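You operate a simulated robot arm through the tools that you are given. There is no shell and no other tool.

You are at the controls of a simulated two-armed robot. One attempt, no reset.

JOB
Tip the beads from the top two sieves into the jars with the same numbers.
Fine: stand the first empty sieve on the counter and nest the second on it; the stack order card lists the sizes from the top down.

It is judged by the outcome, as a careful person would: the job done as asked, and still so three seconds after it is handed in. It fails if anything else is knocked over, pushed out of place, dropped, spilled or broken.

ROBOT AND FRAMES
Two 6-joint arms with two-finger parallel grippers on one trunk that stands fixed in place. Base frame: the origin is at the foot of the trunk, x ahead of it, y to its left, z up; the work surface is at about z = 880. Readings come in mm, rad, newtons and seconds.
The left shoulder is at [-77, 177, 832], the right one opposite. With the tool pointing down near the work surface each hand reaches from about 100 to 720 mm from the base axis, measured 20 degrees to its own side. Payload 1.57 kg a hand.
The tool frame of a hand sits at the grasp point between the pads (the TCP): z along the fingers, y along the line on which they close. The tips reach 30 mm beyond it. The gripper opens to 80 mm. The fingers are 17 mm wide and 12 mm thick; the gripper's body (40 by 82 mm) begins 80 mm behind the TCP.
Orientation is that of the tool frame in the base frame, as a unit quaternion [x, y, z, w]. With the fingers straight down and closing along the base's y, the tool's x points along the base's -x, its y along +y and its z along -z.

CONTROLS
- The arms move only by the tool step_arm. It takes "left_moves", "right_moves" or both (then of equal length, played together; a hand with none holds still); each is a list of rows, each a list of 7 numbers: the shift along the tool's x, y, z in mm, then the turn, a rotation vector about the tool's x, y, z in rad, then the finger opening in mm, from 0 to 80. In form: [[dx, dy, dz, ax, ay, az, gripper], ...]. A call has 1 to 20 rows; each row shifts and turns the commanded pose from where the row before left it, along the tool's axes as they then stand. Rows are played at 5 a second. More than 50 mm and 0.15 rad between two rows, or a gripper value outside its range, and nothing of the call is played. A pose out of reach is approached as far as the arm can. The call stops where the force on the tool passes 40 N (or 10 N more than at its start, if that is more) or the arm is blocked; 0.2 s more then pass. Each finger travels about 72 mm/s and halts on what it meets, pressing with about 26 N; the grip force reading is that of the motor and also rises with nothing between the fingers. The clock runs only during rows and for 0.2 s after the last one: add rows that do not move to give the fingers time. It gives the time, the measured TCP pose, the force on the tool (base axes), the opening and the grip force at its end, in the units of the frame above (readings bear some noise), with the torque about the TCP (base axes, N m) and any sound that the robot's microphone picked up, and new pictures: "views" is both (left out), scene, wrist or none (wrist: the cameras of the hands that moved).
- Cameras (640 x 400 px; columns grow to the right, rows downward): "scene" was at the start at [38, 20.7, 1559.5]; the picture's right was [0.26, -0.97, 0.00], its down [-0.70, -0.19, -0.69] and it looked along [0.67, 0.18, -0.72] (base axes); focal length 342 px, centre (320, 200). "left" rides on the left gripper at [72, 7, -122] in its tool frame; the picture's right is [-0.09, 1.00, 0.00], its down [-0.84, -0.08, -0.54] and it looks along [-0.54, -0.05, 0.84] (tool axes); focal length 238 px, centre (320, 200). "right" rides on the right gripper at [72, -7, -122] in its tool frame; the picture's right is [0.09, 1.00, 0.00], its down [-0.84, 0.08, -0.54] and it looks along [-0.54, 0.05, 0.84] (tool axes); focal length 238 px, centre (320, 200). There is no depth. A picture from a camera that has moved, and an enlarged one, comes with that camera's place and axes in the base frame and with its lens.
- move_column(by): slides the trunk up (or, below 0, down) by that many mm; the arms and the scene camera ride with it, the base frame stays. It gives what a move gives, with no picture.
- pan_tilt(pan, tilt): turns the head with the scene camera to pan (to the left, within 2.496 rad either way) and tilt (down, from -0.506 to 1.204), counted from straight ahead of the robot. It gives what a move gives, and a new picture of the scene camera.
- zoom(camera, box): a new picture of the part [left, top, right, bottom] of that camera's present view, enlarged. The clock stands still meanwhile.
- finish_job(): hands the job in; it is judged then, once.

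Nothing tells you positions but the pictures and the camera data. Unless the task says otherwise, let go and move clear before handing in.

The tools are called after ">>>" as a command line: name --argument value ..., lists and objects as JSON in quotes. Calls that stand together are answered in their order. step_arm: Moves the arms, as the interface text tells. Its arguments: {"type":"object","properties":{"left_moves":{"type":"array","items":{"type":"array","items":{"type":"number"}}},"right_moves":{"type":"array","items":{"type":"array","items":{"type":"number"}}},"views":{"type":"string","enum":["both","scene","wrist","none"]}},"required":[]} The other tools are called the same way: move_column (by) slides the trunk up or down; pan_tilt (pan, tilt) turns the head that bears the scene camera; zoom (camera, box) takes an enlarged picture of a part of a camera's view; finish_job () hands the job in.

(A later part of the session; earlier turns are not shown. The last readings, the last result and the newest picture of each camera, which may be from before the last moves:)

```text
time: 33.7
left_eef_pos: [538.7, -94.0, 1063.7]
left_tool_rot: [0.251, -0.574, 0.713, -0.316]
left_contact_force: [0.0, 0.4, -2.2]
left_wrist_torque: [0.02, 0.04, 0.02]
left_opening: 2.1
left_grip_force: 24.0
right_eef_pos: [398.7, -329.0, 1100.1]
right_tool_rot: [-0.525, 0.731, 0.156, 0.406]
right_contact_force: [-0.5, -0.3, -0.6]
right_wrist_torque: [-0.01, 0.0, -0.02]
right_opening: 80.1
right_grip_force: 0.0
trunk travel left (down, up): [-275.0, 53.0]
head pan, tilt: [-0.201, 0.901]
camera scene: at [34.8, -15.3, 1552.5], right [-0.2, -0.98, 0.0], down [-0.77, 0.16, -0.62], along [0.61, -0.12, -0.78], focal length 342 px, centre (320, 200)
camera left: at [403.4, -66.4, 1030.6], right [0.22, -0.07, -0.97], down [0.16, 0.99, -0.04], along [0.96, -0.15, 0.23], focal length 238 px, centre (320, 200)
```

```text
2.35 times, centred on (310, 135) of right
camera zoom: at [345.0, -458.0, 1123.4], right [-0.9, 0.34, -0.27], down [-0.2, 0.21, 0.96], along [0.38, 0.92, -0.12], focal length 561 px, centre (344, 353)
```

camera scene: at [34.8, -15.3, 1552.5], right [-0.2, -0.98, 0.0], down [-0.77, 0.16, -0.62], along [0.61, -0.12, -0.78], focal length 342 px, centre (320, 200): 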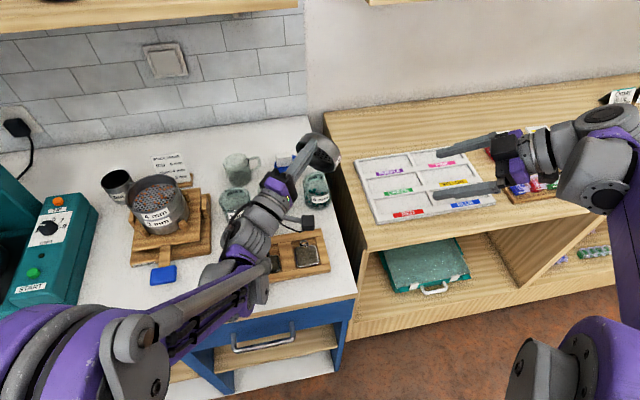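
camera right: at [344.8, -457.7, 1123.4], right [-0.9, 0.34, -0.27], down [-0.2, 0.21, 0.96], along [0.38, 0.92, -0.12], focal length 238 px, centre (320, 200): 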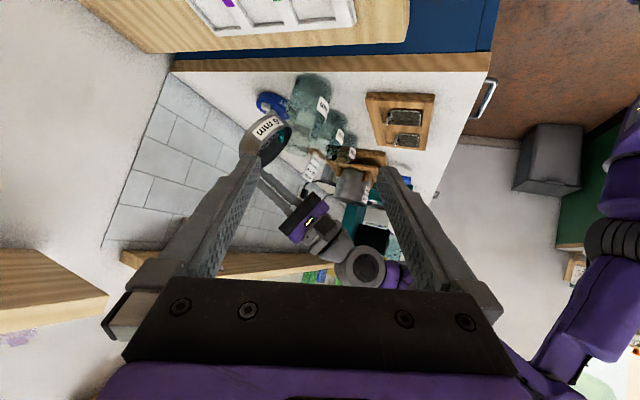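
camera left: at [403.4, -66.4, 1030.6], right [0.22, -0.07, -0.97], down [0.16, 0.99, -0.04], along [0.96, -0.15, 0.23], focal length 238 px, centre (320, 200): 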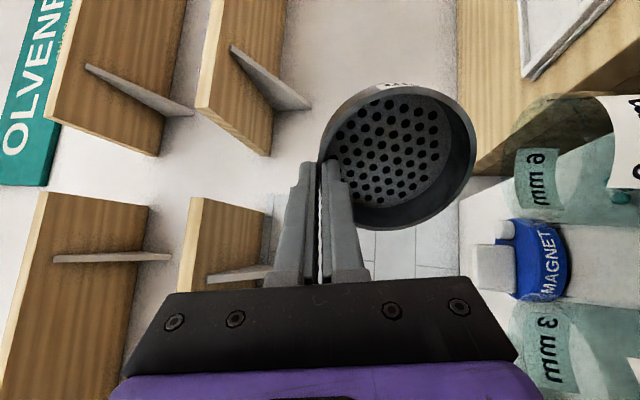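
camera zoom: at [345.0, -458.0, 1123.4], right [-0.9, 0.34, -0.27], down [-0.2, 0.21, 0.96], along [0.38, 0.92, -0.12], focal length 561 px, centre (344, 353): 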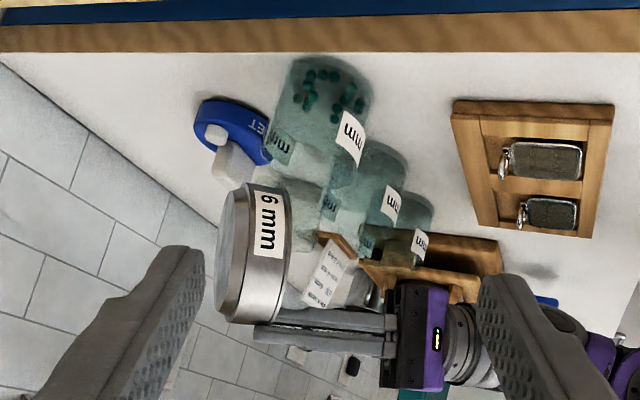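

The 6 mm sieve is now empty and the beads are in the 6 mm jar. I'll lift straight up, then tilt back upright while backing away.

>>> step_arm --left_moves '[[0, -19.5, 4.3, 0, 0, 0, 0], [0, -24.4, 5.4, 0, 0, 0, 0], [0, -24.4, 5.4, 0, 0, 0, 0], [0, -9.8, 2.1, 0, 0, 0, 0], [0, 0, 0, -0.12, 0, 0, 0], [0, 0, 0, -0.12, 0, 0, 0], [0, 0, 0, -0.12, 0, 0, 0], [0, 0, 0, -0.12, 0, 0, 0], [0, 0, 0, -0.12, 0, 0, 0], [0, 0, 0, 0, 0, 0, 0]]' --views "both"

>>> zoom --camera "left" --box '[300, 60, 640, 260]'

```text
time: 35.9
left_eef_pos: [538.8, -92.3, 1142.8]
left_tool_rot: [-0.283, 0.693, -0.594, 0.293]
left_contact_force: [-0.8, 0.3, -0.7]
left_wrist_torque: [-0.01, 0.05, 0.0]
left_opening: 2.1
left_grip_force: 23.2
left hand out of reach, approached as far as the arm can: row 8, 9
right_eef_pos: [400.2, -328.7, 1100.9]
right_tool_rot: [-0.526, 0.731, 0.158, 0.406]
right_contact_force: [0.3, 0.4, 0.3]
right_wrist_torque: [0.04, 0.01, 0.03]
right_opening: 80.1
right_grip_force: 0.0
trunk travel left (down, up): [-275.0, 53.0]
head pan, tilt: [-0.201, 0.901]
camera scene: at [34.7, -15.2, 1552.5], right [-0.2, -0.98, 0.0], down [-0.77, 0.16, -0.62], along [0.61, -0.12, -0.78], focal length 342 px, centre (320, 200)
camera left: at [400.0, -63.3, 1146.3], right [0.02, 0.2, -0.98], down [0.16, 0.97, 0.2], along [0.99, -0.16, -0.01], focal length 238 px, centre (320, 200)
```

scene: 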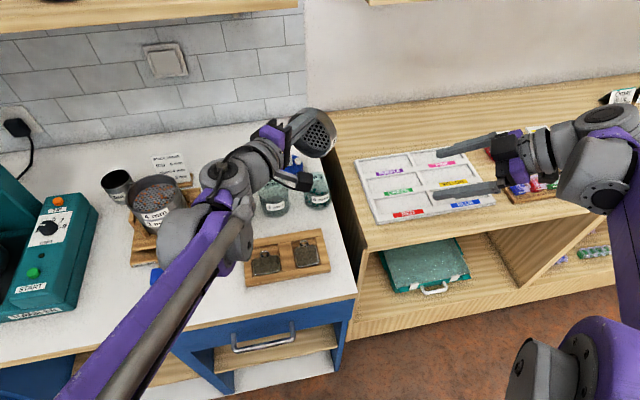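
left: 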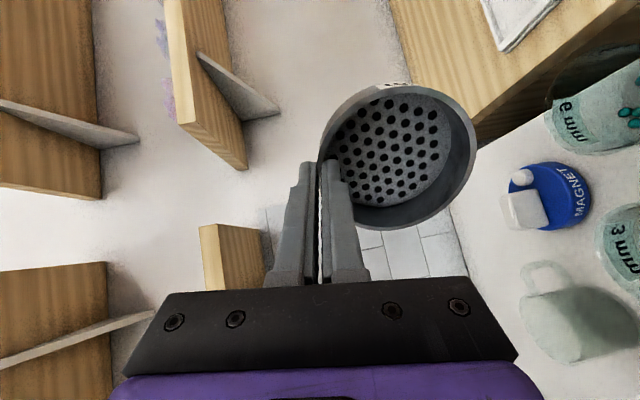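

```text
1.88 times, centred on (470, 160) of left
camera zoom: at [400.0, -63.3, 1146.3], right [0.02, 0.2, -0.98], down [0.16, 0.97, 0.2], along [0.99, -0.16, -0.01], focal length 449 px, centre (38, 275)
```

zoom: 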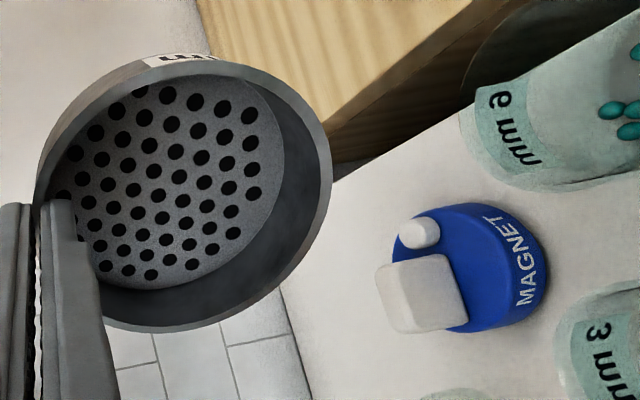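

The sieve is empty, but untilting at this height meets a joint limit again. I'll draw the hand back toward the robot, then swing the heading back to the earlier one, where tilting was unrestricted.

>>> step_arm --left_moves '[[0, 2.1, -17.7, 0, 0, 0, 0], [0, 2.1, -17.7, 0, 0, 0, 0], [0, 2.1, -17.7, 0, 0, 0, 0], [0, 2.1, -17.7, 0, 0, 0, 0], [0, 0, 0, 0, -0.0893, -0.0108, 0], [0, 0, 0, 0, -0.0893, -0.0108, 0], [0, 0, 0, 0, -0.0893, -0.0108, 0], [0, 0, 0, 0, -0.0893, -0.0108, 0], [0, 0, 0, 0, 0, 0, 0]]' --views "both"

```text
time: 37.9
left_eef_pos: [486.3, -46.9, 1147.6]
left_tool_rot: [-0.372, 0.633, -0.56, 0.383]
left_contact_force: [0.0, 0.6, -0.6]
left_wrist_torque: [0.01, 0.03, 0.02]
left_opening: 2.0
left_grip_force: 23.3
left hand out of reach, approached as far as the arm can: row 8
right_eef_pos: [399.5, -328.1, 1100.0]
right_tool_rot: [-0.525, 0.731, 0.157, 0.406]
right_contact_force: [0.0, 0.7, 0.1]
right_wrist_torque: [0.0, 0.02, -0.02]
right_opening: 79.9
right_grip_force: 0.0
trunk travel left (down, up): [-275.0, 53.0]
head pan, tilt: [-0.201, 0.901]
camera scene: at [34.7, -15.3, 1552.5], right [-0.2, -0.98, 0.0], down [-0.77, 0.16, -0.62], along [0.61, -0.12, -0.78], focal length 342 px, centre (320, 200)
camera left: at [344.4, -58.5, 1147.0], right [0.0, 0.18, -0.98], down [-0.13, 0.98, 0.18], along [0.99, 0.13, 0.02], focal length 238 px, centre (320, 200)
```

scene: 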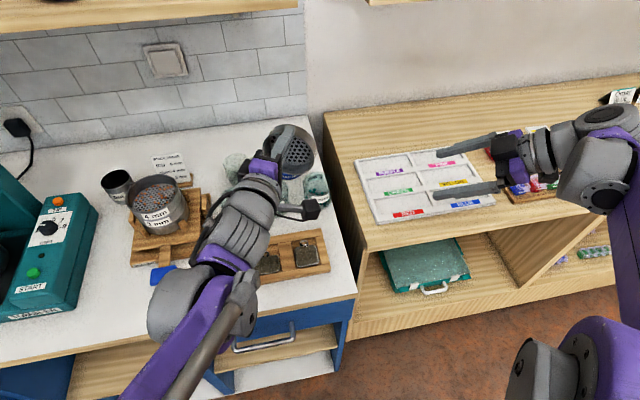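
left: 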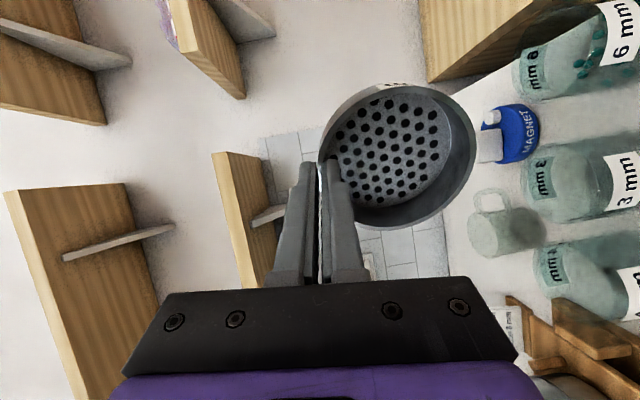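

The wrist seems to pass near a singular direction at this heading, so I'll swing the heading well to the right side (α ≈ -65°) first and untilt there with the empty sieve.

>>> step_arm --left_moves '[[0, 0, 0, 0, 0.0997, 0.0081, 0], [0, 0, 0, 0, 0.0997, 0.0081, 0], [0, 0, 0, 0, 0.0997, 0.0081, 0], [0, 0, 0, 0, 0.0997, 0.0081, 0], [0, 0, 0, 0, 0.0997, 0.0081, 0], [0, 0, 0, 0, 0.0997, 0.0081, 0], [0, 0, 0, -0.1, 0, 0, 0], [0, 0, 0, -0.1, 0, 0, 0], [0, 0, 0, -0.1, 0, 0, 0], [0, 0, 0, 0, 0, 0, 0]]' --views "both"

```text
time: 40.1
left_eef_pos: [488.5, -32.8, 1154.9]
left_tool_rot: [-0.211, 0.741, -0.587, 0.248]
left_contact_force: [0.0, 0.5, -0.4]
left_wrist_torque: [0.01, 0.01, 0.0]
left_opening: 2.0
left_grip_force: 23.3
left hand out of reach, approached as far as the arm can: row 1, 2, 7, 8, 9
right_eef_pos: [399.9, -329.8, 1100.8]
right_tool_rot: [-0.526, 0.731, 0.157, 0.406]
right_contact_force: [-0.1, -0.2, -0.5]
right_wrist_torque: [0.03, -0.01, 0.04]
right_opening: 80.1
right_grip_force: 0.0
trunk travel left (down, up): [-275.0, 53.0]
head pan, tilt: [-0.201, 0.901]
camera scene: at [34.8, -15.3, 1552.5], right [-0.2, -0.98, 0.0], down [-0.77, 0.16, -0.62], along [0.61, -0.12, -0.78], focal length 342 px, centre (320, 200)
camera left: at [356.7, 18.5, 1161.8], right [0.05, 0.28, -0.96], down [0.33, 0.9, 0.28], along [0.94, -0.33, -0.04], focal length 238 px, centre (320, 200)
```

scene: 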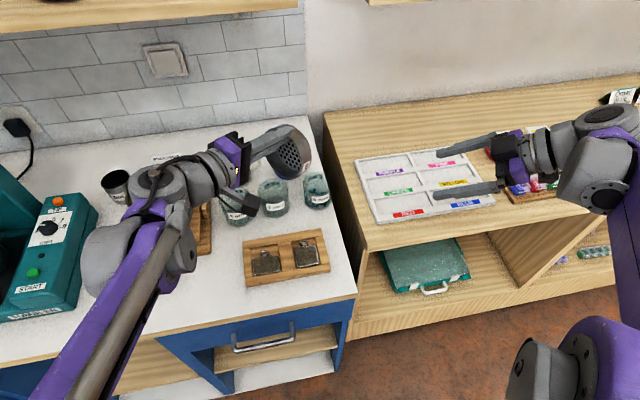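
left: 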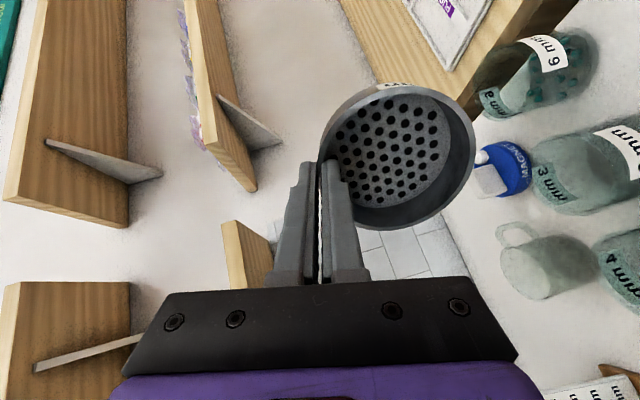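

The arm is near a wrist singularity. I'll look closely at its wrist configuration before choosing how to back out.

>>> zoom --camera "scene" --box '[40, 100, 330, 380]'

>>> zoom --camera "right" --box '[200, 60, 500, 290]'

```text
1.43 times, centred on (185, 240) of scene
camera zoom: at [34.8, -15.3, 1552.5], right [-0.2, -0.98, 0.0], down [-0.77, 0.16, -0.62], along [0.61, -0.12, -0.78], focal length 488 px, centre (513, 143)
```

zoom: 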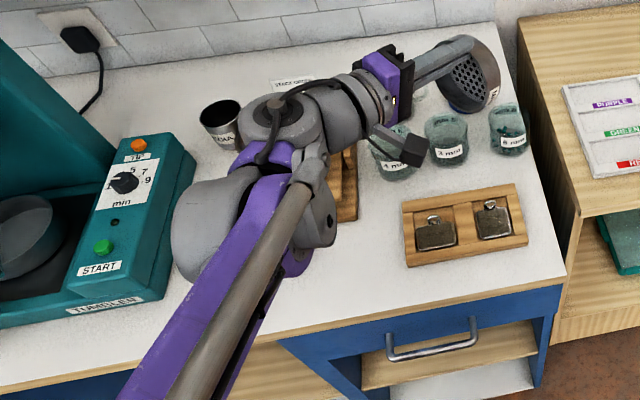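

```text
1.74 times, centred on (350, 175) of right
camera zoom: at [345.0, -458.1, 1123.3], right [-0.9, 0.34, -0.27], down [-0.2, 0.21, 0.96], along [0.38, 0.92, -0.12], focal length 414 px, centre (268, 244)
```

zoom: 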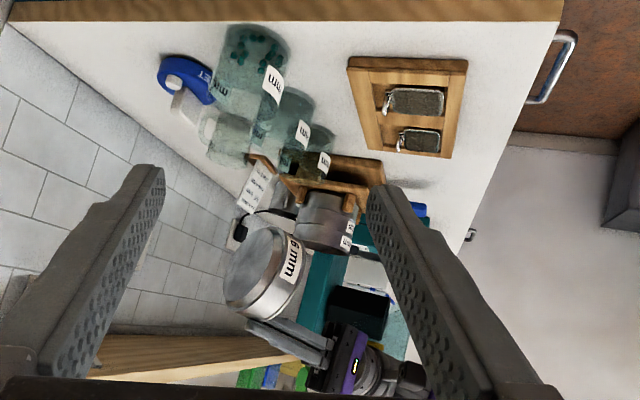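

The empty sieve is safe in the air. I believe a wrist-flip direction sits near heading -35°, so I'll pitch the hand above it, swing the heading to the right of it, and come down on that side.

>>> step_arm --left_moves '[[0, 0, 0, 0.12, 0, 0, 0], [0, 0, 0, 0.12, 0, 0, 0], [0, 0, 0, 0.12, 0, 0, 0], [0, 0, 0, 0, 0, 0, 0]]' --views "scene"

```text
time: 41.1
left_eef_pos: [489.1, -33.3, 1154.3]
left_tool_rot: [0.164, -0.624, 0.71, -0.282]
left_contact_force: [1.3, 0.0, -1.1]
left_wrist_torque: [0.03, 0.06, 0.0]
left_opening: 1.8
left_grip_force: 23.7
right_eef_pos: [399.5, -330.5, 1100.8]
right_tool_rot: [-0.526, 0.731, 0.157, 0.405]
right_contact_force: [0.8, -0.4, -0.6]
right_wrist_torque: [0.0, -0.01, 0.02]
right_opening: 80.0
right_grip_force: 0.0
trunk travel left (down, up): [-275.0, 53.0]
head pan, tilt: [-0.201, 0.901]
camera scene: at [34.3, -15.2, 1552.6], right [-0.2, -0.98, 0.0], down [-0.77, 0.16, -0.62], along [0.61, -0.12, -0.78], focal length 342 px, centre (320, 200)
```

scene: 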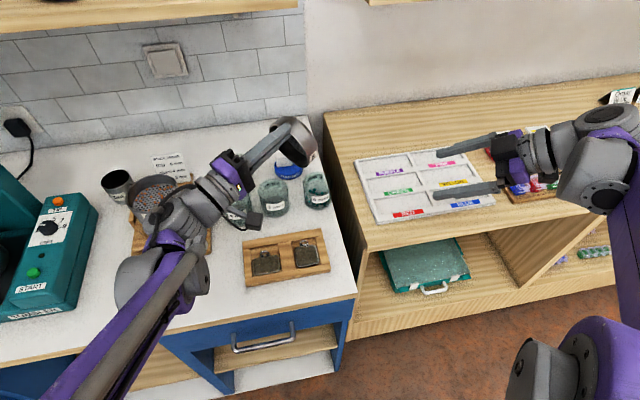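

>>> step_arm --left_moves '[[0, 0, 0, 0, -0.0986, 0.0167, 0], [0, 0, 0, 0, -0.0986, 0.0167, 0], [0, 0, 0, 0, -0.0986, 0.0167, 0], [0, 0, 0, 0, -0.0986, 0.0167, 0], [0, 0, 0, 0, -0.0986, 0.0167, 0], [0, 0, 0, 0, -0.0986, 0.0167, 0], [0, 0, 0, 0, 0, 0, 0]]' --views "scene"

```text
time: 42.7
left_eef_pos: [487.4, -32.6, 1153.5]
left_tool_rot: [0.332, -0.522, 0.618, -0.485]
left_contact_force: [0.1, 0.5, 0.0]
left_wrist_torque: [-0.03, 0.08, 0.04]
left_opening: 1.8
left_grip_force: 23.1
right_eef_pos: [399.4, -331.1, 1100.4]
right_tool_rot: [-0.525, 0.731, 0.157, 0.406]
right_contact_force: [0.2, -0.2, 0.4]
right_wrist_torque: [0.01, 0.01, -0.02]
right_opening: 79.9
right_grip_force: 0.0
trunk travel left (down, up): [-275.0, 53.0]
head pan, tilt: [-0.201, 0.901]
camera scene: at [34.7, -15.1, 1552.5], right [-0.2, -0.98, 0.0], down [-0.77, 0.16, -0.62], along [0.61, -0.12, -0.78], focal length 342 px, centre (320, 200)
```

scene: 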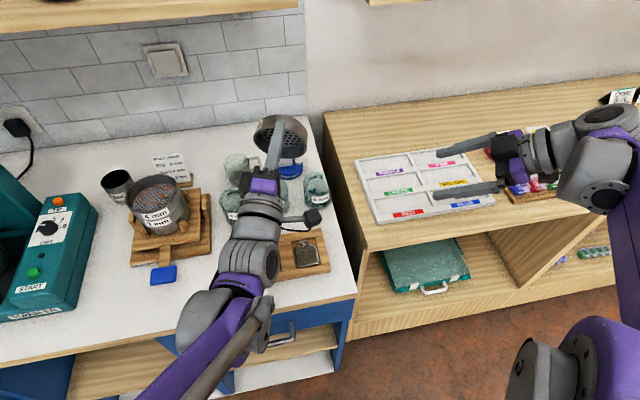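

No block this time. I'll continue the swing to about 0°.

>>> step_arm --left_moves '[[0, 0, 0, 0, -0.0974, 0.0227, 0], [0, 0, 0, 0, -0.0974, 0.0227, 0], [0, 0, 0, 0, -0.0974, 0.0227, 0], [0, 0, 0, 0, -0.0974, 0.0227, 0], [0, 0, 0, 0, -0.0974, 0.0227, 0], [0, 0, 0, 0, 0, 0, 0], [0, 0, 0, -0.1, 0, 0, 0], [0, 0, 0, -0.1, 0, 0, 0], [0, 0, 0, -0.1, 0, 0, 0], [0, 0, 0, 0, 0, 0, 0]]' --views "scene"

```text
time: 44.9
left_eef_pos: [489.1, -32.4, 1154.3]
left_tool_rot: [-0.53, 0.477, -0.424, 0.558]
left_contact_force: [-0.2, -0.1, -0.9]
left_wrist_torque: [0.0, 0.05, 0.01]
left_opening: 1.9
left_grip_force: 24.0
right_eef_pos: [399.4, -329.8, 1101.7]
right_tool_rot: [-0.526, 0.731, 0.156, 0.405]
right_contact_force: [0.7, 0.3, 0.0]
right_wrist_torque: [-0.01, 0.0, 0.02]
right_opening: 80.0
right_grip_force: 0.0
trunk travel left (down, up): [-275.0, 53.0]
head pan, tilt: [-0.201, 0.901]
camera scene: at [34.9, -15.3, 1552.5], right [-0.2, -0.98, 0.0], down [-0.77, 0.16, -0.62], along [0.61, -0.12, -0.78], focal length 342 px, centre (320, 200)
```

scene: 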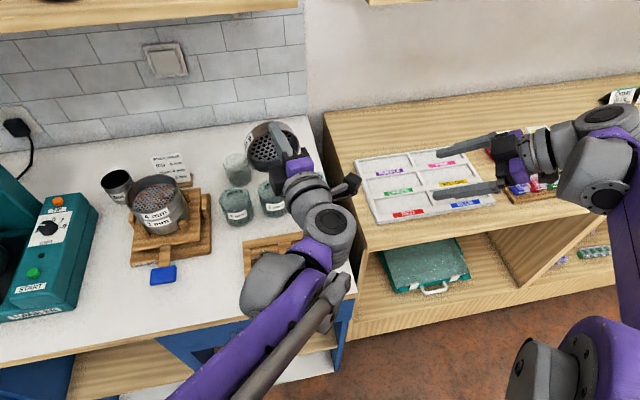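

That side is free. I'll keep untilting toward upright.

>>> step_arm --left_moves '[[0, 0, 0, -0.13, 0, 0, 0], [0, 0, 0, -0.13, 0, 0, 0], [0, 0, 0, -0.13, 0, 0, 0], [0, 0, 0, -0.13, 0, 0, 0], [0, 0, 0, -0.13, 0, 0, 0], [0, 0, 0, -0.13, 0, 0, 0], [0, 0, 0, 0, 0, 0, 0]]' --views "scene"

```text
time: 46.5
left_eef_pos: [487.5, -32.7, 1153.4]
left_tool_rot: [0.703, -0.602, 0.211, -0.314]
left_contact_force: [0.2, 0.1, -0.3]
left_wrist_torque: [-0.02, 0.01, 0.02]
left_opening: 1.9
left_grip_force: 23.6
right_eef_pos: [399.2, -329.6, 1100.0]
right_tool_rot: [-0.526, 0.731, 0.157, 0.406]
right_contact_force: [0.2, 0.7, 1.0]
right_wrist_torque: [-0.02, 0.04, 0.01]
right_opening: 79.9
right_grip_force: 0.1
trunk travel left (down, up): [-275.0, 53.0]
head pan, tilt: [-0.201, 0.901]
camera scene: at [34.3, -15.1, 1552.5], right [-0.2, -0.98, 0.0], down [-0.77, 0.16, -0.62], along [0.61, -0.12, -0.78], focal length 342 px, centre (320, 200)
```

scene: 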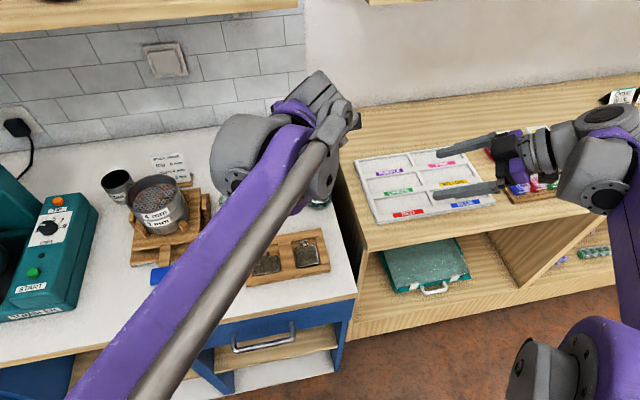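

Now about 45° from upright with a slight roll. I'll rotate the tool to exactly vertical.

>>> step_arm --left_moves '[[0, 0, 0, -0.1286, 0.0151, 0, 0], [0, 0, 0, -0.1286, 0.0151, 0, 0], [0, 0, 0, -0.1286, 0.0151, 0, 0], [0, 0, 0, -0.1286, 0.0151, 0, 0], [0, 0, 0, -0.1286, 0.0151, 0, 0], [0, 0, 0, -0.1286, 0.0151, 0, 0], [0, 0, 0, 0, 0, 0, 0]]' --views "both"

```text
time: 48.1
left_eef_pos: [480.9, -45.8, 1155.7]
left_tool_rot: [0.755, -0.644, 0.049, -0.112]
left_contact_force: [1.1, -0.1, -0.3]
left_wrist_torque: [-0.01, -0.05, 0.0]
left_opening: 2.1
left_grip_force: 23.9
left hand out of reach, approached as far as the arm can: row 4, 5, 6
right_eef_pos: [399.4, -329.0, 1101.6]
right_tool_rot: [-0.526, 0.731, 0.157, 0.405]
right_contact_force: [0.1, -0.5, -0.3]
right_wrist_torque: [0.0, 0.03, 0.03]
right_opening: 80.1
right_grip_force: 0.0
trunk travel left (down, up): [-275.0, 53.0]
head pan, tilt: [-0.201, 0.901]
camera scene: at [34.3, -14.9, 1552.5], right [-0.2, -0.98, 0.0], down [-0.77, 0.16, -0.62], along [0.61, -0.12, -0.78], focal length 342 px, centre (320, 200)
camera left: at [460.1, -130.0, 1267.4], right [-0.97, -0.06, -0.23], down [-0.18, 0.78, 0.6], along [0.14, 0.63, -0.77], focal length 238 px, centre (320, 200)
```

scene: 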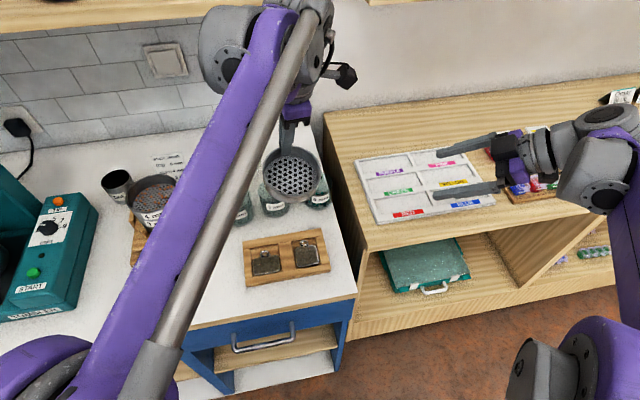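
left: 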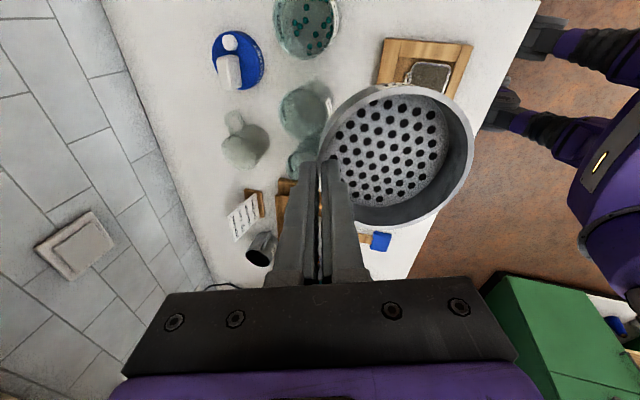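

The sieve is almost upright and the jar is now seen from above. I'll check the jar contents and the surroundings.

>>> zoom --camera "left" --box '[200, 0, 360, 180]'

>>> zoom --camera "left" --box '[310, 70, 490, 240]'

```text
2.22 times, centred on (280, 90) of left
camera zoom: at [460.1, -130.0, 1267.4], right [-0.97, -0.06, -0.23], down [-0.18, 0.78, 0.6], along [0.14, 0.63, -0.77], focal length 530 px, centre (409, 444)
```

zoom: 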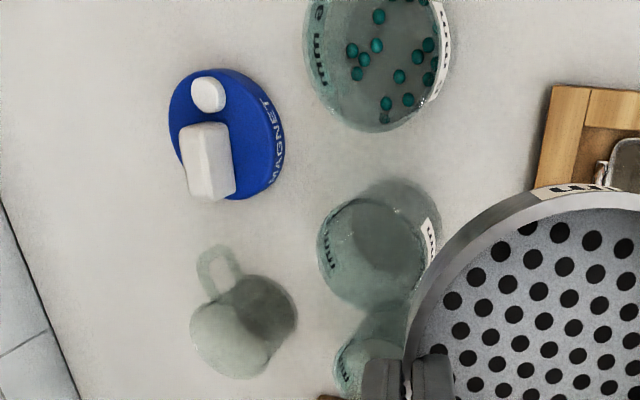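

```text
2.35 times, centred on (400, 155) of left
camera zoom: at [460.1, -130.0, 1267.4], right [-0.97, -0.06, -0.23], down [-0.18, 0.78, 0.6], along [0.14, 0.63, -0.77], focal length 561 px, centre (132, 306)
```

zoom: 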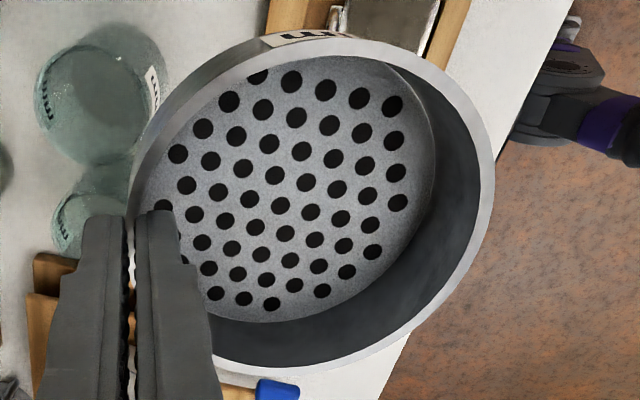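

About 13+ teal beads are visible in the 6 mm jar, the sieve is clean and the counter is clear. I'll move toward the robot and finish levelling.

>>> step_arm --left_moves '[[-33.4, 18.1, -1.9, 0, 0, 0, 0], [-33.4, 18.1, -1.9, 0, 0, 0, 0], [-33.4, 18.1, -1.9, 0, 0, 0, 0], [0, 0, 0, -0.1172, 0.0355, 0, 0], [0, 0, 0, -0.1172, 0.0355, 0, 0], [0, 0, 0, 0, 0, 0, 0]]' --views "scene"

```text
time: 49.5
left_eef_pos: [406.8, 36.9, 1154.4]
left_tool_rot: [0.755, -0.643, 0.047, -0.122]
left_contact_force: [-0.1, -0.1, -1.5]
left_wrist_torque: [0.0, 0.0, -0.03]
left_opening: 1.8
left_grip_force: 23.7
left hand out of reach, approached as far as the arm can: row 2, 3, 4, 5
right_eef_pos: [399.1, -330.3, 1100.7]
right_tool_rot: [-0.527, 0.73, 0.158, 0.405]
right_contact_force: [-0.3, -0.3, 0.7]
right_wrist_torque: [0.06, 0.0, -0.02]
right_opening: 80.3
right_grip_force: 0.0
trunk travel left (down, up): [-275.0, 53.0]
head pan, tilt: [-0.201, 0.901]
camera scene: at [34.8, -15.3, 1552.5], right [-0.2, -0.98, 0.0], down [-0.77, 0.16, -0.62], along [0.61, -0.12, -0.78], focal length 342 px, centre (320, 200)
```

scene: 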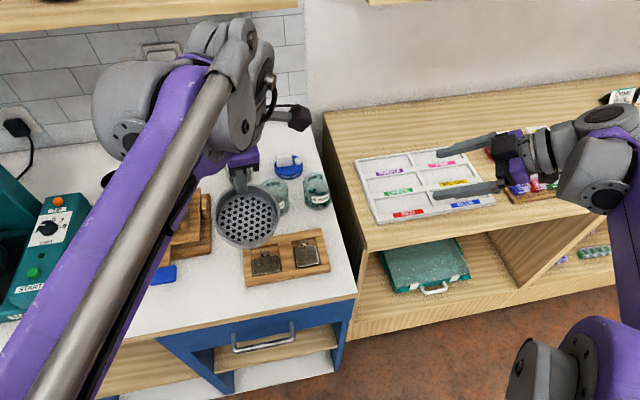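

Levelling is blocked only because the yaw has drifted to +9°. I'll yaw back toward -24° and then level.

>>> step_arm --left_moves '[[0, 0, 0, 0.007, 0.024, 0.0968, 0], [0, 0, 0, 0.007, 0.024, 0.0968, 0], [0, 0, 0, 0.007, 0.024, 0.0968, 0], [0, 0, 0, 0.007, 0.024, 0.0968, 0], [0, 0, 0, 0.007, 0.024, 0.0968, 0], [0, 0, 0, 0.007, 0.024, 0.0968, 0], [0, 0, 0, 0, 0, 0, 0]]' --views "scene"

```text
time: 51.1
left_eef_pos: [375.0, -21.0, 1160.0]
left_tool_rot: [-0.533, 0.833, -0.063, 0.133]
left_contact_force: [-0.4, -0.7, -0.3]
left_wrist_torque: [-0.01, -0.04, 0.01]
left_opening: 1.9
left_grip_force: 23.9
left hand out of reach, approached as far as the arm can: row 1, 2, 3, 4, 5, 6
right_eef_pos: [399.6, -329.7, 1100.1]
right_tool_rot: [-0.525, 0.731, 0.156, 0.405]
right_contact_force: [-0.1, 0.3, -0.5]
right_wrist_torque: [0.0, -0.02, -0.02]
right_opening: 80.4
right_grip_force: 0.0
trunk travel left (down, up): [-275.0, 53.0]
head pan, tilt: [-0.201, 0.901]
camera scene: at [34.8, -15.3, 1552.5], right [-0.2, -0.98, 0.0], down [-0.77, 0.16, -0.62], along [0.61, -0.12, -0.78], focal length 342 px, centre (320, 200)
```

scene: 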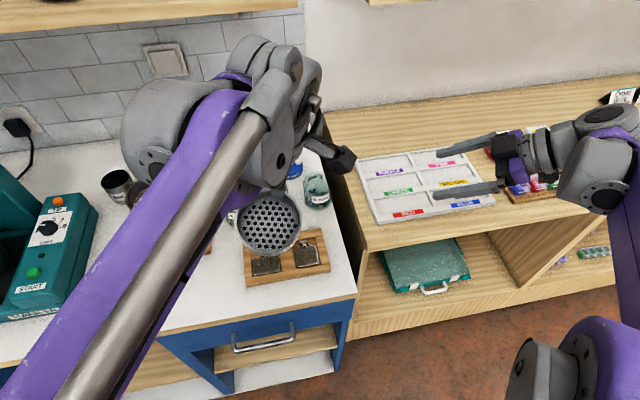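

>>> zoom --camera "scene" --box '[60, 20, 400, 300]'

>>> zoom --camera "right" --box '[180, 20, 560, 390]'

```text
1.43 times, centred on (230, 160) of scene
camera zoom: at [34.8, -15.3, 1552.5], right [-0.2, -0.98, 0.0], down [-0.77, 0.16, -0.62], along [0.61, -0.12, -0.78], focal length 488 px, centre (449, 257)
```

zoom: 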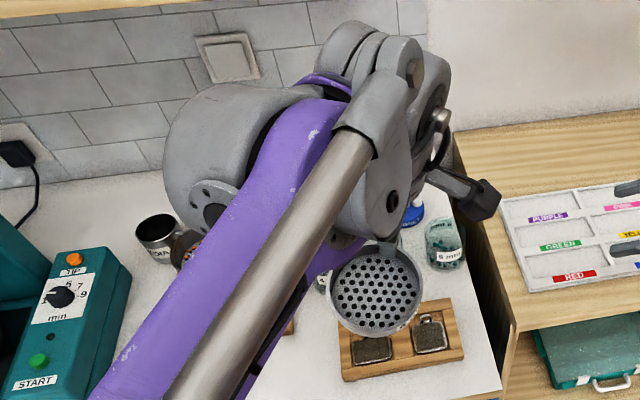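

```text
1.08 times, centred on (370, 205) of right (not enlarged: the box is as wide or as high as the picture)
camera zoom: at [345.0, -458.1, 1123.4], right [-0.9, 0.34, -0.27], down [-0.2, 0.21, 0.96], along [0.38, 0.92, -0.12], focal length 258 px, centre (266, 195)
```

zoom: 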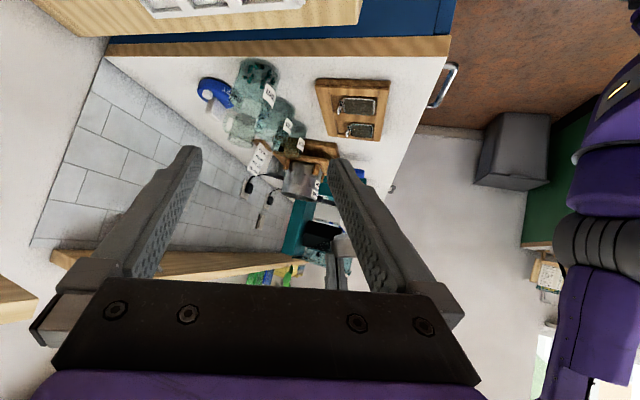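

I need to learn which way the wrist is free here, so I'll make small test moves with the empty sieve high in the air.

>>> step_arm --left_moves '[[0, 0, 0, 0.1, 0, 0, 0], [0, 0, 0, 0, 0, 0, 0]]' --views "none"

>>> step_arm --left_moves '[[0, 0, 0, 0, 0, 0.1, 0], [0, 0, 0, 0, 0, 0, 0]]' --views "none"

>>> step_arm --left_moves '[[0, 0, 0, 0, 0, -0.1, 0], [0, 0, 0, 0, 0, 0, 0]]' --views "none"

```text
time: 51.7
left_eef_pos: [375.9, -22.2, 1159.9]
left_tool_rot: [-0.526, 0.83, -0.108, 0.151]
left_contact_force: [0.4, -1.2, -0.6]
left_wrist_torque: [0.02, 0.01, 0.0]
left_opening: 2.1
left_grip_force: 23.5
right_eef_pos: [400.4, -328.9, 1100.8]
right_tool_rot: [-0.526, 0.731, 0.158, 0.405]
right_contact_force: [-0.2, 0.0, -0.6]
right_wrist_torque: [0.06, -0.02, 0.02]
right_opening: 80.1
right_grip_force: 0.1
trunk travel left (down, up): [-275.0, 53.0]
head pan, tilt: [-0.201, 0.901]
```

```text
time: 52.3
left_eef_pos: [376.3, -21.3, 1160.0]
left_tool_rot: [-0.483, 0.856, -0.102, 0.156]
left_contact_force: [0.1, 0.7, -1.2]
left_wrist_torque: [0.0, -0.03, 0.0]
left_opening: 2.1
left_grip_force: 23.3
right_eef_pos: [398.9, -329.7, 1101.0]
right_tool_rot: [-0.526, 0.73, 0.158, 0.405]
right_contact_force: [-0.1, 0.2, 0.1]
right_wrist_torque: [0.0, -0.03, -0.01]
right_opening: 80.0
right_grip_force: 0.1
trunk travel left (down, up): [-275.0, 53.0]
head pan, tilt: [-0.201, 0.901]
```

```text
time: 52.9
left_eef_pos: [376.8, -20.1, 1159.9]
left_tool_rot: [-0.526, 0.83, -0.109, 0.151]
left_contact_force: [0.2, 0.4, -0.2]
left_wrist_torque: [-0.04, -0.06, -0.04]
left_opening: 2.0
left_grip_force: 23.9
right_eef_pos: [399.7, -330.2, 1100.3]
right_tool_rot: [-0.525, 0.731, 0.157, 0.406]
right_contact_force: [0.5, 0.0, -0.1]
right_wrist_torque: [0.0, 0.02, 0.01]
right_opening: 80.3
right_grip_force: 0.1
trunk travel left (down, up): [-275.0, 53.0]
head pan, tilt: [-0.201, 0.901]
```

>>> step_arm --left_moves '[[0, 0, 0, 0, 0.1, 0, 0], [0, 0, 0, 0, 0.1, 0, 0], [0, 0, 0, 0, 0, 0, 0]]' --views "none"

>>> step_arm --left_moves '[[0, 0, 0, 0, -0.1, 0, 0], [0, 0, 0, 0, -0.1, 0, 0], [0, 0, 0, 0, -0.1, 0, 0], [0, 0, 0, 0, -0.1, 0, 0], [0, 0, 0, 0, 0, 0, 0]]' --views "scene"

```text
time: 53.7
left_eef_pos: [376.6, -21.8, 1160.1]
left_tool_rot: [-0.525, 0.83, -0.109, 0.15]
left_contact_force: [0.1, -0.1, -1.0]
left_wrist_torque: [-0.05, 0.01, -0.02]
left_opening: 2.2
left_grip_force: 24.1
left hand out of reach, approached as far as the arm can: row 1, 2
right_eef_pos: [399.8, -328.6, 1101.4]
right_tool_rot: [-0.526, 0.731, 0.157, 0.406]
right_contact_force: [0.6, -0.2, 0.0]
right_wrist_torque: [0.0, 0.03, 0.06]
right_opening: 80.1
right_grip_force: 0.2
trunk travel left (down, up): [-275.0, 53.0]
head pan, tilt: [-0.201, 0.901]
```

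```text
time: 54.9
left_eef_pos: [374.8, -20.9, 1159.0]
left_tool_rot: [-0.537, 0.783, -0.003, 0.313]
left_contact_force: [-0.3, -0.6, -1.8]
left_wrist_torque: [-0.05, 0.0, -0.05]
left_opening: 1.8
left_grip_force: 23.3
right_eef_pos: [399.4, -328.4, 1101.3]
right_tool_rot: [-0.525, 0.731, 0.156, 0.406]
right_contact_force: [0.3, -0.1, -0.8]
right_wrist_torque: [0.0, -0.03, -0.03]
right_opening: 80.0
right_grip_force: 0.2
trunk travel left (down, up): [-275.0, 53.0]
head pan, tilt: [-0.201, 0.901]
camera scene: at [34.6, -14.9, 1552.6], right [-0.2, -0.98, 0.0], down [-0.77, 0.16, -0.62], along [0.61, -0.12, -0.78], focal length 342 px, centre (320, 200)
```

scene: 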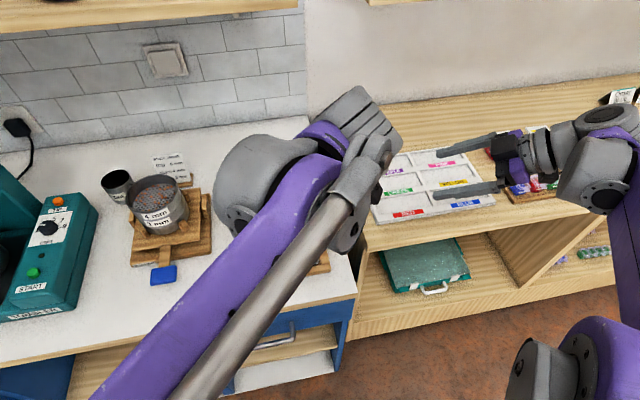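

The wrist is on a flipped branch where pointing straight down is outside its range, so I must back up over the top and cross back where it flipped earlier. I'll start by pitching the hand up on this free side.

>>> step_arm --left_moves '[[0, 0, 0, 0.1049, -0.0723, 0, 0], [0, 0, 0, 0.1049, -0.0723, 0, 0], [0, 0, 0, 0.1049, -0.0723, 0, 0], [0, 0, 0, 0.1049, -0.0723, 0, 0], [0, 0, 0, 0, 0, 0, 0]]' --views "scene"

```text
time: 56.1
left_eef_pos: [375.8, -20.7, 1160.2]
left_tool_rot: [-0.456, 0.713, -0.088, 0.526]
left_contact_force: [0.2, -1.1, -0.5]
left_wrist_torque: [-0.02, -0.02, 0.0]
left_opening: 2.0
left_grip_force: 23.8
right_eef_pos: [399.4, -329.2, 1099.1]
right_tool_rot: [-0.527, 0.73, 0.159, 0.405]
right_contact_force: [-0.1, 0.1, -0.6]
right_wrist_torque: [0.0, -0.01, 0.0]
right_opening: 80.1
right_grip_force: 0.0
trunk travel left (down, up): [-275.0, 53.0]
head pan, tilt: [-0.201, 0.901]
camera scene: at [34.8, -15.3, 1552.6], right [-0.2, -0.98, 0.0], down [-0.77, 0.16, -0.62], along [0.61, -0.12, -0.78], focal length 342 px, centre (320, 200)
```

scene: 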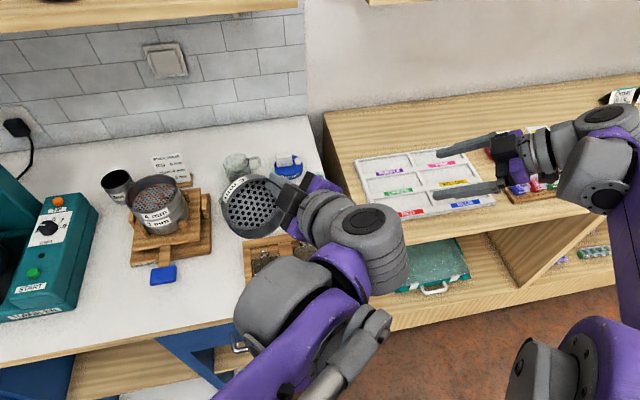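

>>> step_arm --left_moves '[[2, -16.7, 23.2, 0, 0, 0, 0], [2, -16.7, 23.2, 0, 0, 0, 0], [2, -16.7, 23.2, 0, 0, 0, 0], [2, -16.7, 23.2, 0, 0, 0, 0], [0, 0, 0, 0.1056, -0.0725, 0, 0], [0, 0, 0, 0.1056, -0.0725, 0, 0], [0, 0, 0, 0.1056, -0.0725, 0, 0], [0, 0, 0, 0.1056, -0.0725, 0, 0], [0, 0, 0, 0.1056, -0.0725, 0, 0], [0, 0, 0, 0, 0, 0, 0]]' --views "scene"

```text
time: 58.3
left_eef_pos: [490.0, -33.0, 1153.9]
left_tool_rot: [-0.311, 0.56, -0.189, 0.745]
left_contact_force: [0.3, -0.5, -0.9]
left_wrist_torque: [-0.01, 0.04, 0.03]
left_opening: 2.3
left_grip_force: 23.9
right_eef_pos: [400.0, -329.4, 1101.0]
right_tool_rot: [-0.526, 0.731, 0.157, 0.406]
right_contact_force: [0.1, 0.3, -0.3]
right_wrist_torque: [0.02, 0.03, 0.03]
right_opening: 80.1
right_grip_force: 0.1
trunk travel left (down, up): [-275.0, 53.0]
head pan, tilt: [-0.201, 0.901]
camera scene: at [34.4, -15.1, 1552.6], right [-0.2, -0.98, 0.0], down [-0.77, 0.16, -0.62], along [0.61, -0.12, -0.78], focal length 342 px, centre (320, 200)
```

scene: 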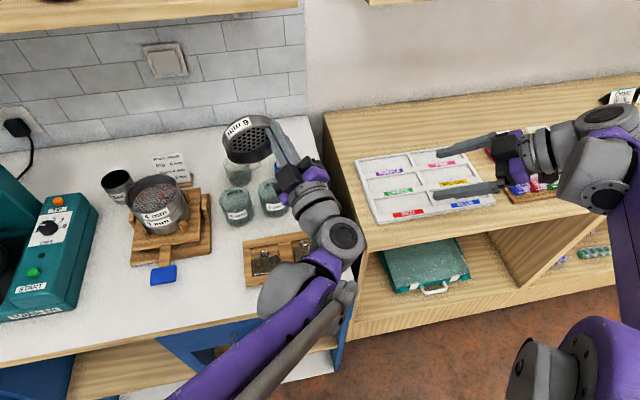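

The orientation responds freely here. I'll swing the heading over the top to the left side again (about -60°).

>>> step_arm --left_moves '[[0, 0, 0, 0.0932, 0.0878, -0.0233, 0], [0, 0, 0, 0.0932, 0.0878, -0.0233, 0], [0, 0, 0, 0.0932, 0.0878, -0.0233, 0], [0, 0, 0, 0.0932, 0.0878, -0.0233, 0], [0, 0, 0, 0.0932, 0.0878, -0.0233, 0], [0, 0, 0, 0.0932, 0.0878, -0.0233, 0], [0, 0, 0, 0.0932, 0.0878, -0.0233, 0], [0, 0, 0, 0.0932, 0.0878, -0.0233, 0], [0, 0, 0, 0.0932, 0.0878, -0.0233, 0], [0, 0, 0, 0, 0, 0, 0]]' --views "scene"

```text
time: 60.5
left_eef_pos: [489.5, -32.2, 1154.2]
left_tool_rot: [0.051, 0.64, -0.567, 0.516]
left_contact_force: [-0.2, 0.1, -1.1]
left_wrist_torque: [0.02, 0.07, -0.04]
left_opening: 2.1
left_grip_force: 23.3
right_eef_pos: [398.4, -329.9, 1100.5]
right_tool_rot: [-0.526, 0.731, 0.157, 0.406]
right_contact_force: [-0.2, 0.3, 0.5]
right_wrist_torque: [0.04, 0.02, -0.03]
right_opening: 80.2
right_grip_force: 0.1
trunk travel left (down, up): [-275.0, 53.0]
head pan, tilt: [-0.201, 0.901]
camera scene: at [34.2, -15.4, 1552.5], right [-0.2, -0.98, 0.0], down [-0.77, 0.16, -0.62], along [0.61, -0.12, -0.78], focal length 342 px, centre (320, 200)
```

scene: 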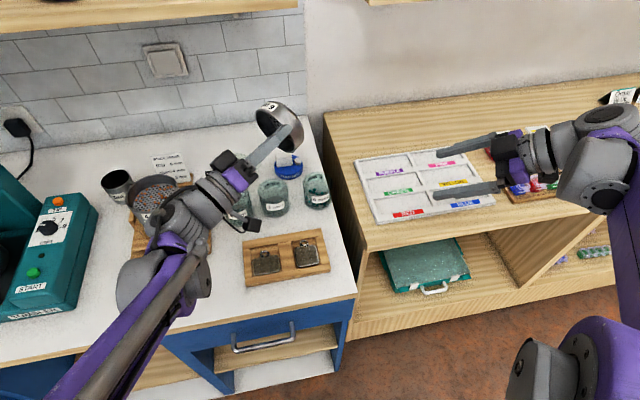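

>>> step_arm --left_moves '[[0, 0, 0, -0.0684, 0.073, 0, 0], [0, 0, 0, -0.0684, 0.073, 0, 0], [0, 0, 0, -0.0684, 0.073, 0, 0], [0, 0, 0, -0.0342, 0.0365, 0, 0], [0, 0, 0, -0.0342, 0.0365, 0, 0], [0, 0, 0, 0, 0, 0, 0]]' --views "none"

```text
time: 61.9
left_eef_pos: [489.8, -32.1, 1155.1]
left_tool_rot: [0.061, 0.779, -0.463, 0.419]
left_contact_force: [-0.3, -0.2, -0.7]
left_wrist_torque: [0.02, 0.05, 0.01]
left_opening: 2.1
left_grip_force: 23.8
right_eef_pos: [399.2, -328.6, 1100.4]
right_tool_rot: [-0.526, 0.731, 0.157, 0.406]
right_contact_force: [0.7, 0.6, 0.3]
right_wrist_torque: [0.0, -0.02, 0.01]
right_opening: 80.0
right_grip_force: 0.0
trunk travel left (down, up): [-275.0, 53.0]
head pan, tilt: [-0.201, 0.901]
```

>>> step_arm --left_moves '[[0, 0, 0, -0.0479, 0.0511, 0, 0], [0, 0, 0, -0.0479, 0.0511, 0, 0], [0, 0, 0, -0.0479, 0.0511, 0, 0], [0, 0, 0, -0.0479, 0.0511, 0, 0], [0, 0, 0, 0, 0, 0, 0]]' --views "scene"

```text
time: 63.1
left_eef_pos: [489.9, -32.2, 1155.3]
left_tool_rot: [0.068, 0.858, -0.377, 0.341]
left_contact_force: [0.2, -0.6, -0.6]
left_wrist_torque: [-0.01, 0.03, 0.0]
left_opening: 1.9
left_grip_force: 23.3
right_eef_pos: [399.6, -328.6, 1100.3]
right_tool_rot: [-0.526, 0.731, 0.157, 0.405]
right_contact_force: [0.1, -0.1, 0.3]
right_wrist_torque: [-0.01, -0.03, 0.01]
right_opening: 79.9
right_grip_force: 0.1
trunk travel left (down, up): [-275.0, 53.0]
head pan, tilt: [-0.201, 0.901]
camera scene: at [34.6, -15.2, 1552.5], right [-0.2, -0.98, 0.0], down [-0.77, 0.16, -0.62], along [0.61, -0.12, -0.78], focal length 342 px, centre (320, 200)
```

scene: 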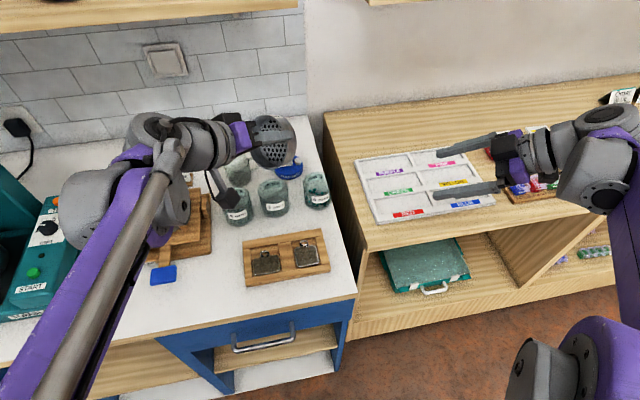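

Going down on this side now works, so the limit was the tool roll rather than heading. I'll keep untilting toward vertical.

>>> step_arm --left_moves '[[0, 0, 0, -0.0684, 0.073, 0, 0], [0, 0, 0, -0.0684, 0.073, 0, 0], [0, 0, 0, -0.0684, 0.073, 0, 0], [0, 0, 0, -0.0684, 0.073, 0, 0], [0, 0, 0, -0.0684, 0.073, 0, 0], [0, 0, 0, 0, 0, 0, 0]]' --views "scene"

```text
time: 64.5
left_eef_pos: [495.4, -3.9, 1155.9]
left_tool_rot: [0.084, 0.955, -0.214, 0.189]
left_contact_force: [0.5, 0.5, -1.0]
left_wrist_torque: [-0.04, 0.06, 0.01]
left_opening: 2.0
left_grip_force: 23.8
left hand out of reach, approached as far as the arm can: row 4, 5
right_eef_pos: [399.4, -329.1, 1101.3]
right_tool_rot: [-0.526, 0.731, 0.157, 0.406]
right_contact_force: [1.1, -0.6, 0.5]
right_wrist_torque: [-0.01, 0.01, 0.01]
right_opening: 79.7
right_grip_force: 0.0
trunk travel left (down, up): [-275.0, 53.0]
head pan, tilt: [-0.201, 0.901]
camera scene: at [34.3, -15.6, 1552.5], right [-0.2, -0.98, 0.0], down [-0.77, 0.16, -0.62], along [0.61, -0.12, -0.78], focal length 342 px, centre (320, 200)
```

scene: 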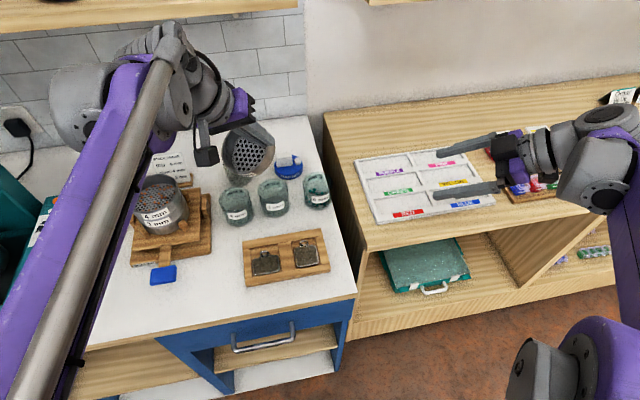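

>>> step_arm --left_moves '[[0, 0, 0, 0, 0, 0.12, 0], [0, 0, 0, 0, 0, 0.12, 0], [0, 0, 0, 0, 0, 0.12, 0], [0, 0, 0, 0, 0, 0.12, 0], [0, 0, 0, 0, 0, 0, 0]]' --views "none"

```text
time: 65.7
left_eef_pos: [495.5, -4.3, 1153.5]
left_tool_rot: [0.302, 0.911, -0.157, 0.232]
left_contact_force: [0.4, 0.6, -0.5]
left_wrist_torque: [-0.01, 0.05, -0.01]
left_opening: 2.0
left_grip_force: 23.1
right_eef_pos: [399.6, -328.4, 1101.3]
right_tool_rot: [-0.526, 0.731, 0.157, 0.406]
right_contact_force: [0.5, -0.3, -0.2]
right_wrist_torque: [-0.02, -0.01, 0.01]
right_opening: 80.0
right_grip_force: 0.0
trunk travel left (down, up): [-275.0, 53.0]
head pan, tilt: [-0.201, 0.901]
```

>>> step_arm --left_moves '[[0, 0, 0, -0.0271, 0.0962, 0, 0], [0, 0, 0, -0.0271, 0.0962, 0, 0], [0, 0, 0, -0.0271, 0.0962, 0, 0], [0, 0, 0, 0, 0, 0, 0]]' --views "scene"

```text
time: 66.7
left_eef_pos: [499.0, 12.9, 1154.0]
left_tool_rot: [0.311, 0.929, -0.125, 0.155]
left_contact_force: [-0.2, -0.2, -0.9]
left_wrist_torque: [0.0, 0.03, -0.03]
left_opening: 1.8
left_grip_force: 24.1
left hand out of reach, approached as far as the arm can: row 2, 3
right_eef_pos: [400.0, -330.2, 1100.5]
right_tool_rot: [-0.525, 0.731, 0.158, 0.406]
right_contact_force: [1.2, -0.7, 0.9]
right_wrist_torque: [-0.01, 0.0, 0.02]
right_opening: 80.1
right_grip_force: 0.0
trunk travel left (down, up): [-275.0, 53.0]
head pan, tilt: [-0.201, 0.901]
camera scene: at [34.5, -15.2, 1552.5], right [-0.2, -0.98, 0.0], down [-0.77, 0.16, -0.62], along [0.61, -0.12, -0.78], focal length 342 px, centre (320, 200)
```

scene: 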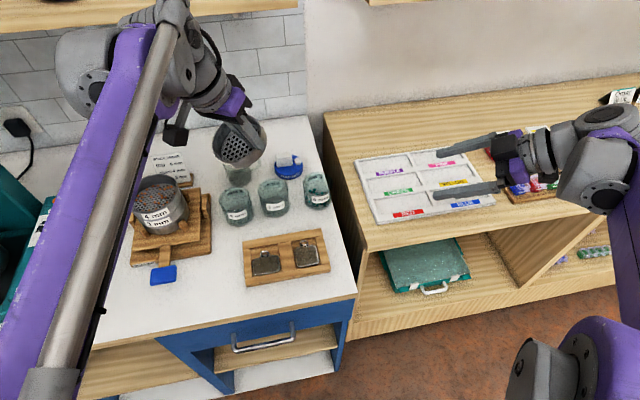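

The wrist bend limit seems tied to the height, so I'll carry the empty sieve left and lower toward the free spot and level it there. First back toward the robot, clear of the stack.

>>> step_arm --left_moves '[[31, 2, -12.7, 0, 0, 0, 0], [31, 2, -12.7, 0, 0, 0, 0], [31, 2, -12.7, 0, 0, 0, 0], [31, 2, -12.7, 0, 0, 0, 0], [0, 0, 0, 0, 0, 0, 0]]' --views "scene"

```text
time: 67.9
left_eef_pos: [398.7, 100.4, 1153.7]
left_tool_rot: [0.311, 0.929, -0.125, 0.156]
left_contact_force: [-0.6, -0.1, -1.5]
left_wrist_torque: [0.02, 0.05, -0.01]
left_opening: 2.1
left_grip_force: 23.7
right_eef_pos: [400.8, -330.2, 1099.4]
right_tool_rot: [-0.527, 0.73, 0.158, 0.405]
right_contact_force: [-0.9, 0.1, 0.0]
right_wrist_torque: [0.0, -0.01, 0.01]
right_opening: 80.0
right_grip_force: 0.1
trunk travel left (down, up): [-275.0, 53.0]
head pan, tilt: [-0.201, 0.901]
camera scene: at [35.4, -15.5, 1552.6], right [-0.2, -0.98, 0.0], down [-0.77, 0.16, -0.62], along [0.61, -0.12, -0.78], focal length 342 px, centre (320, 200)
```

scene: 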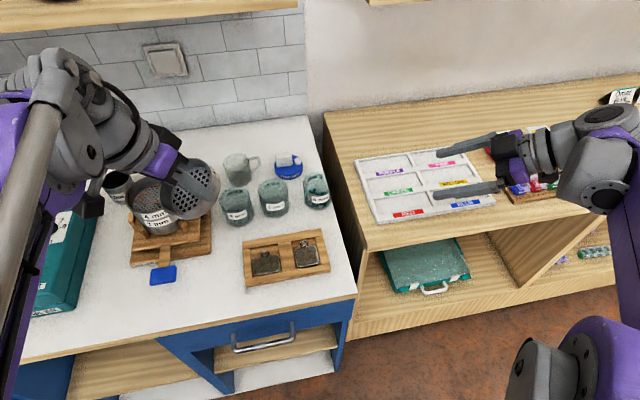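

>>> step_arm --left_moves '[[0, 0, 0, -0.0348, 0.0938, 0, 0], [0, 0, 0, -0.0348, 0.0938, 0, 0], [0, 0, 0, 0, 0, 0, 0]]' --views "none"

```text
time: 68.7
left_eef_pos: [399.4, 107.7, 1153.1]
left_tool_rot: [0.314, 0.936, -0.105, 0.121]
left_contact_force: [-0.1, -0.3, -0.7]
left_wrist_torque: [-0.03, 0.01, 0.02]
left_opening: 1.9
left_grip_force: 23.9
left hand out of reach, approached as far as the arm can: row 1, 2
right_eef_pos: [399.9, -330.3, 1101.0]
right_tool_rot: [-0.526, 0.731, 0.157, 0.405]
right_contact_force: [0.3, 0.4, -0.9]
right_wrist_torque: [-0.01, 0.01, 0.02]
right_opening: 80.2
right_grip_force: 0.1
trunk travel left (down, up): [-275.0, 53.0]
head pan, tilt: [-0.201, 0.901]
```

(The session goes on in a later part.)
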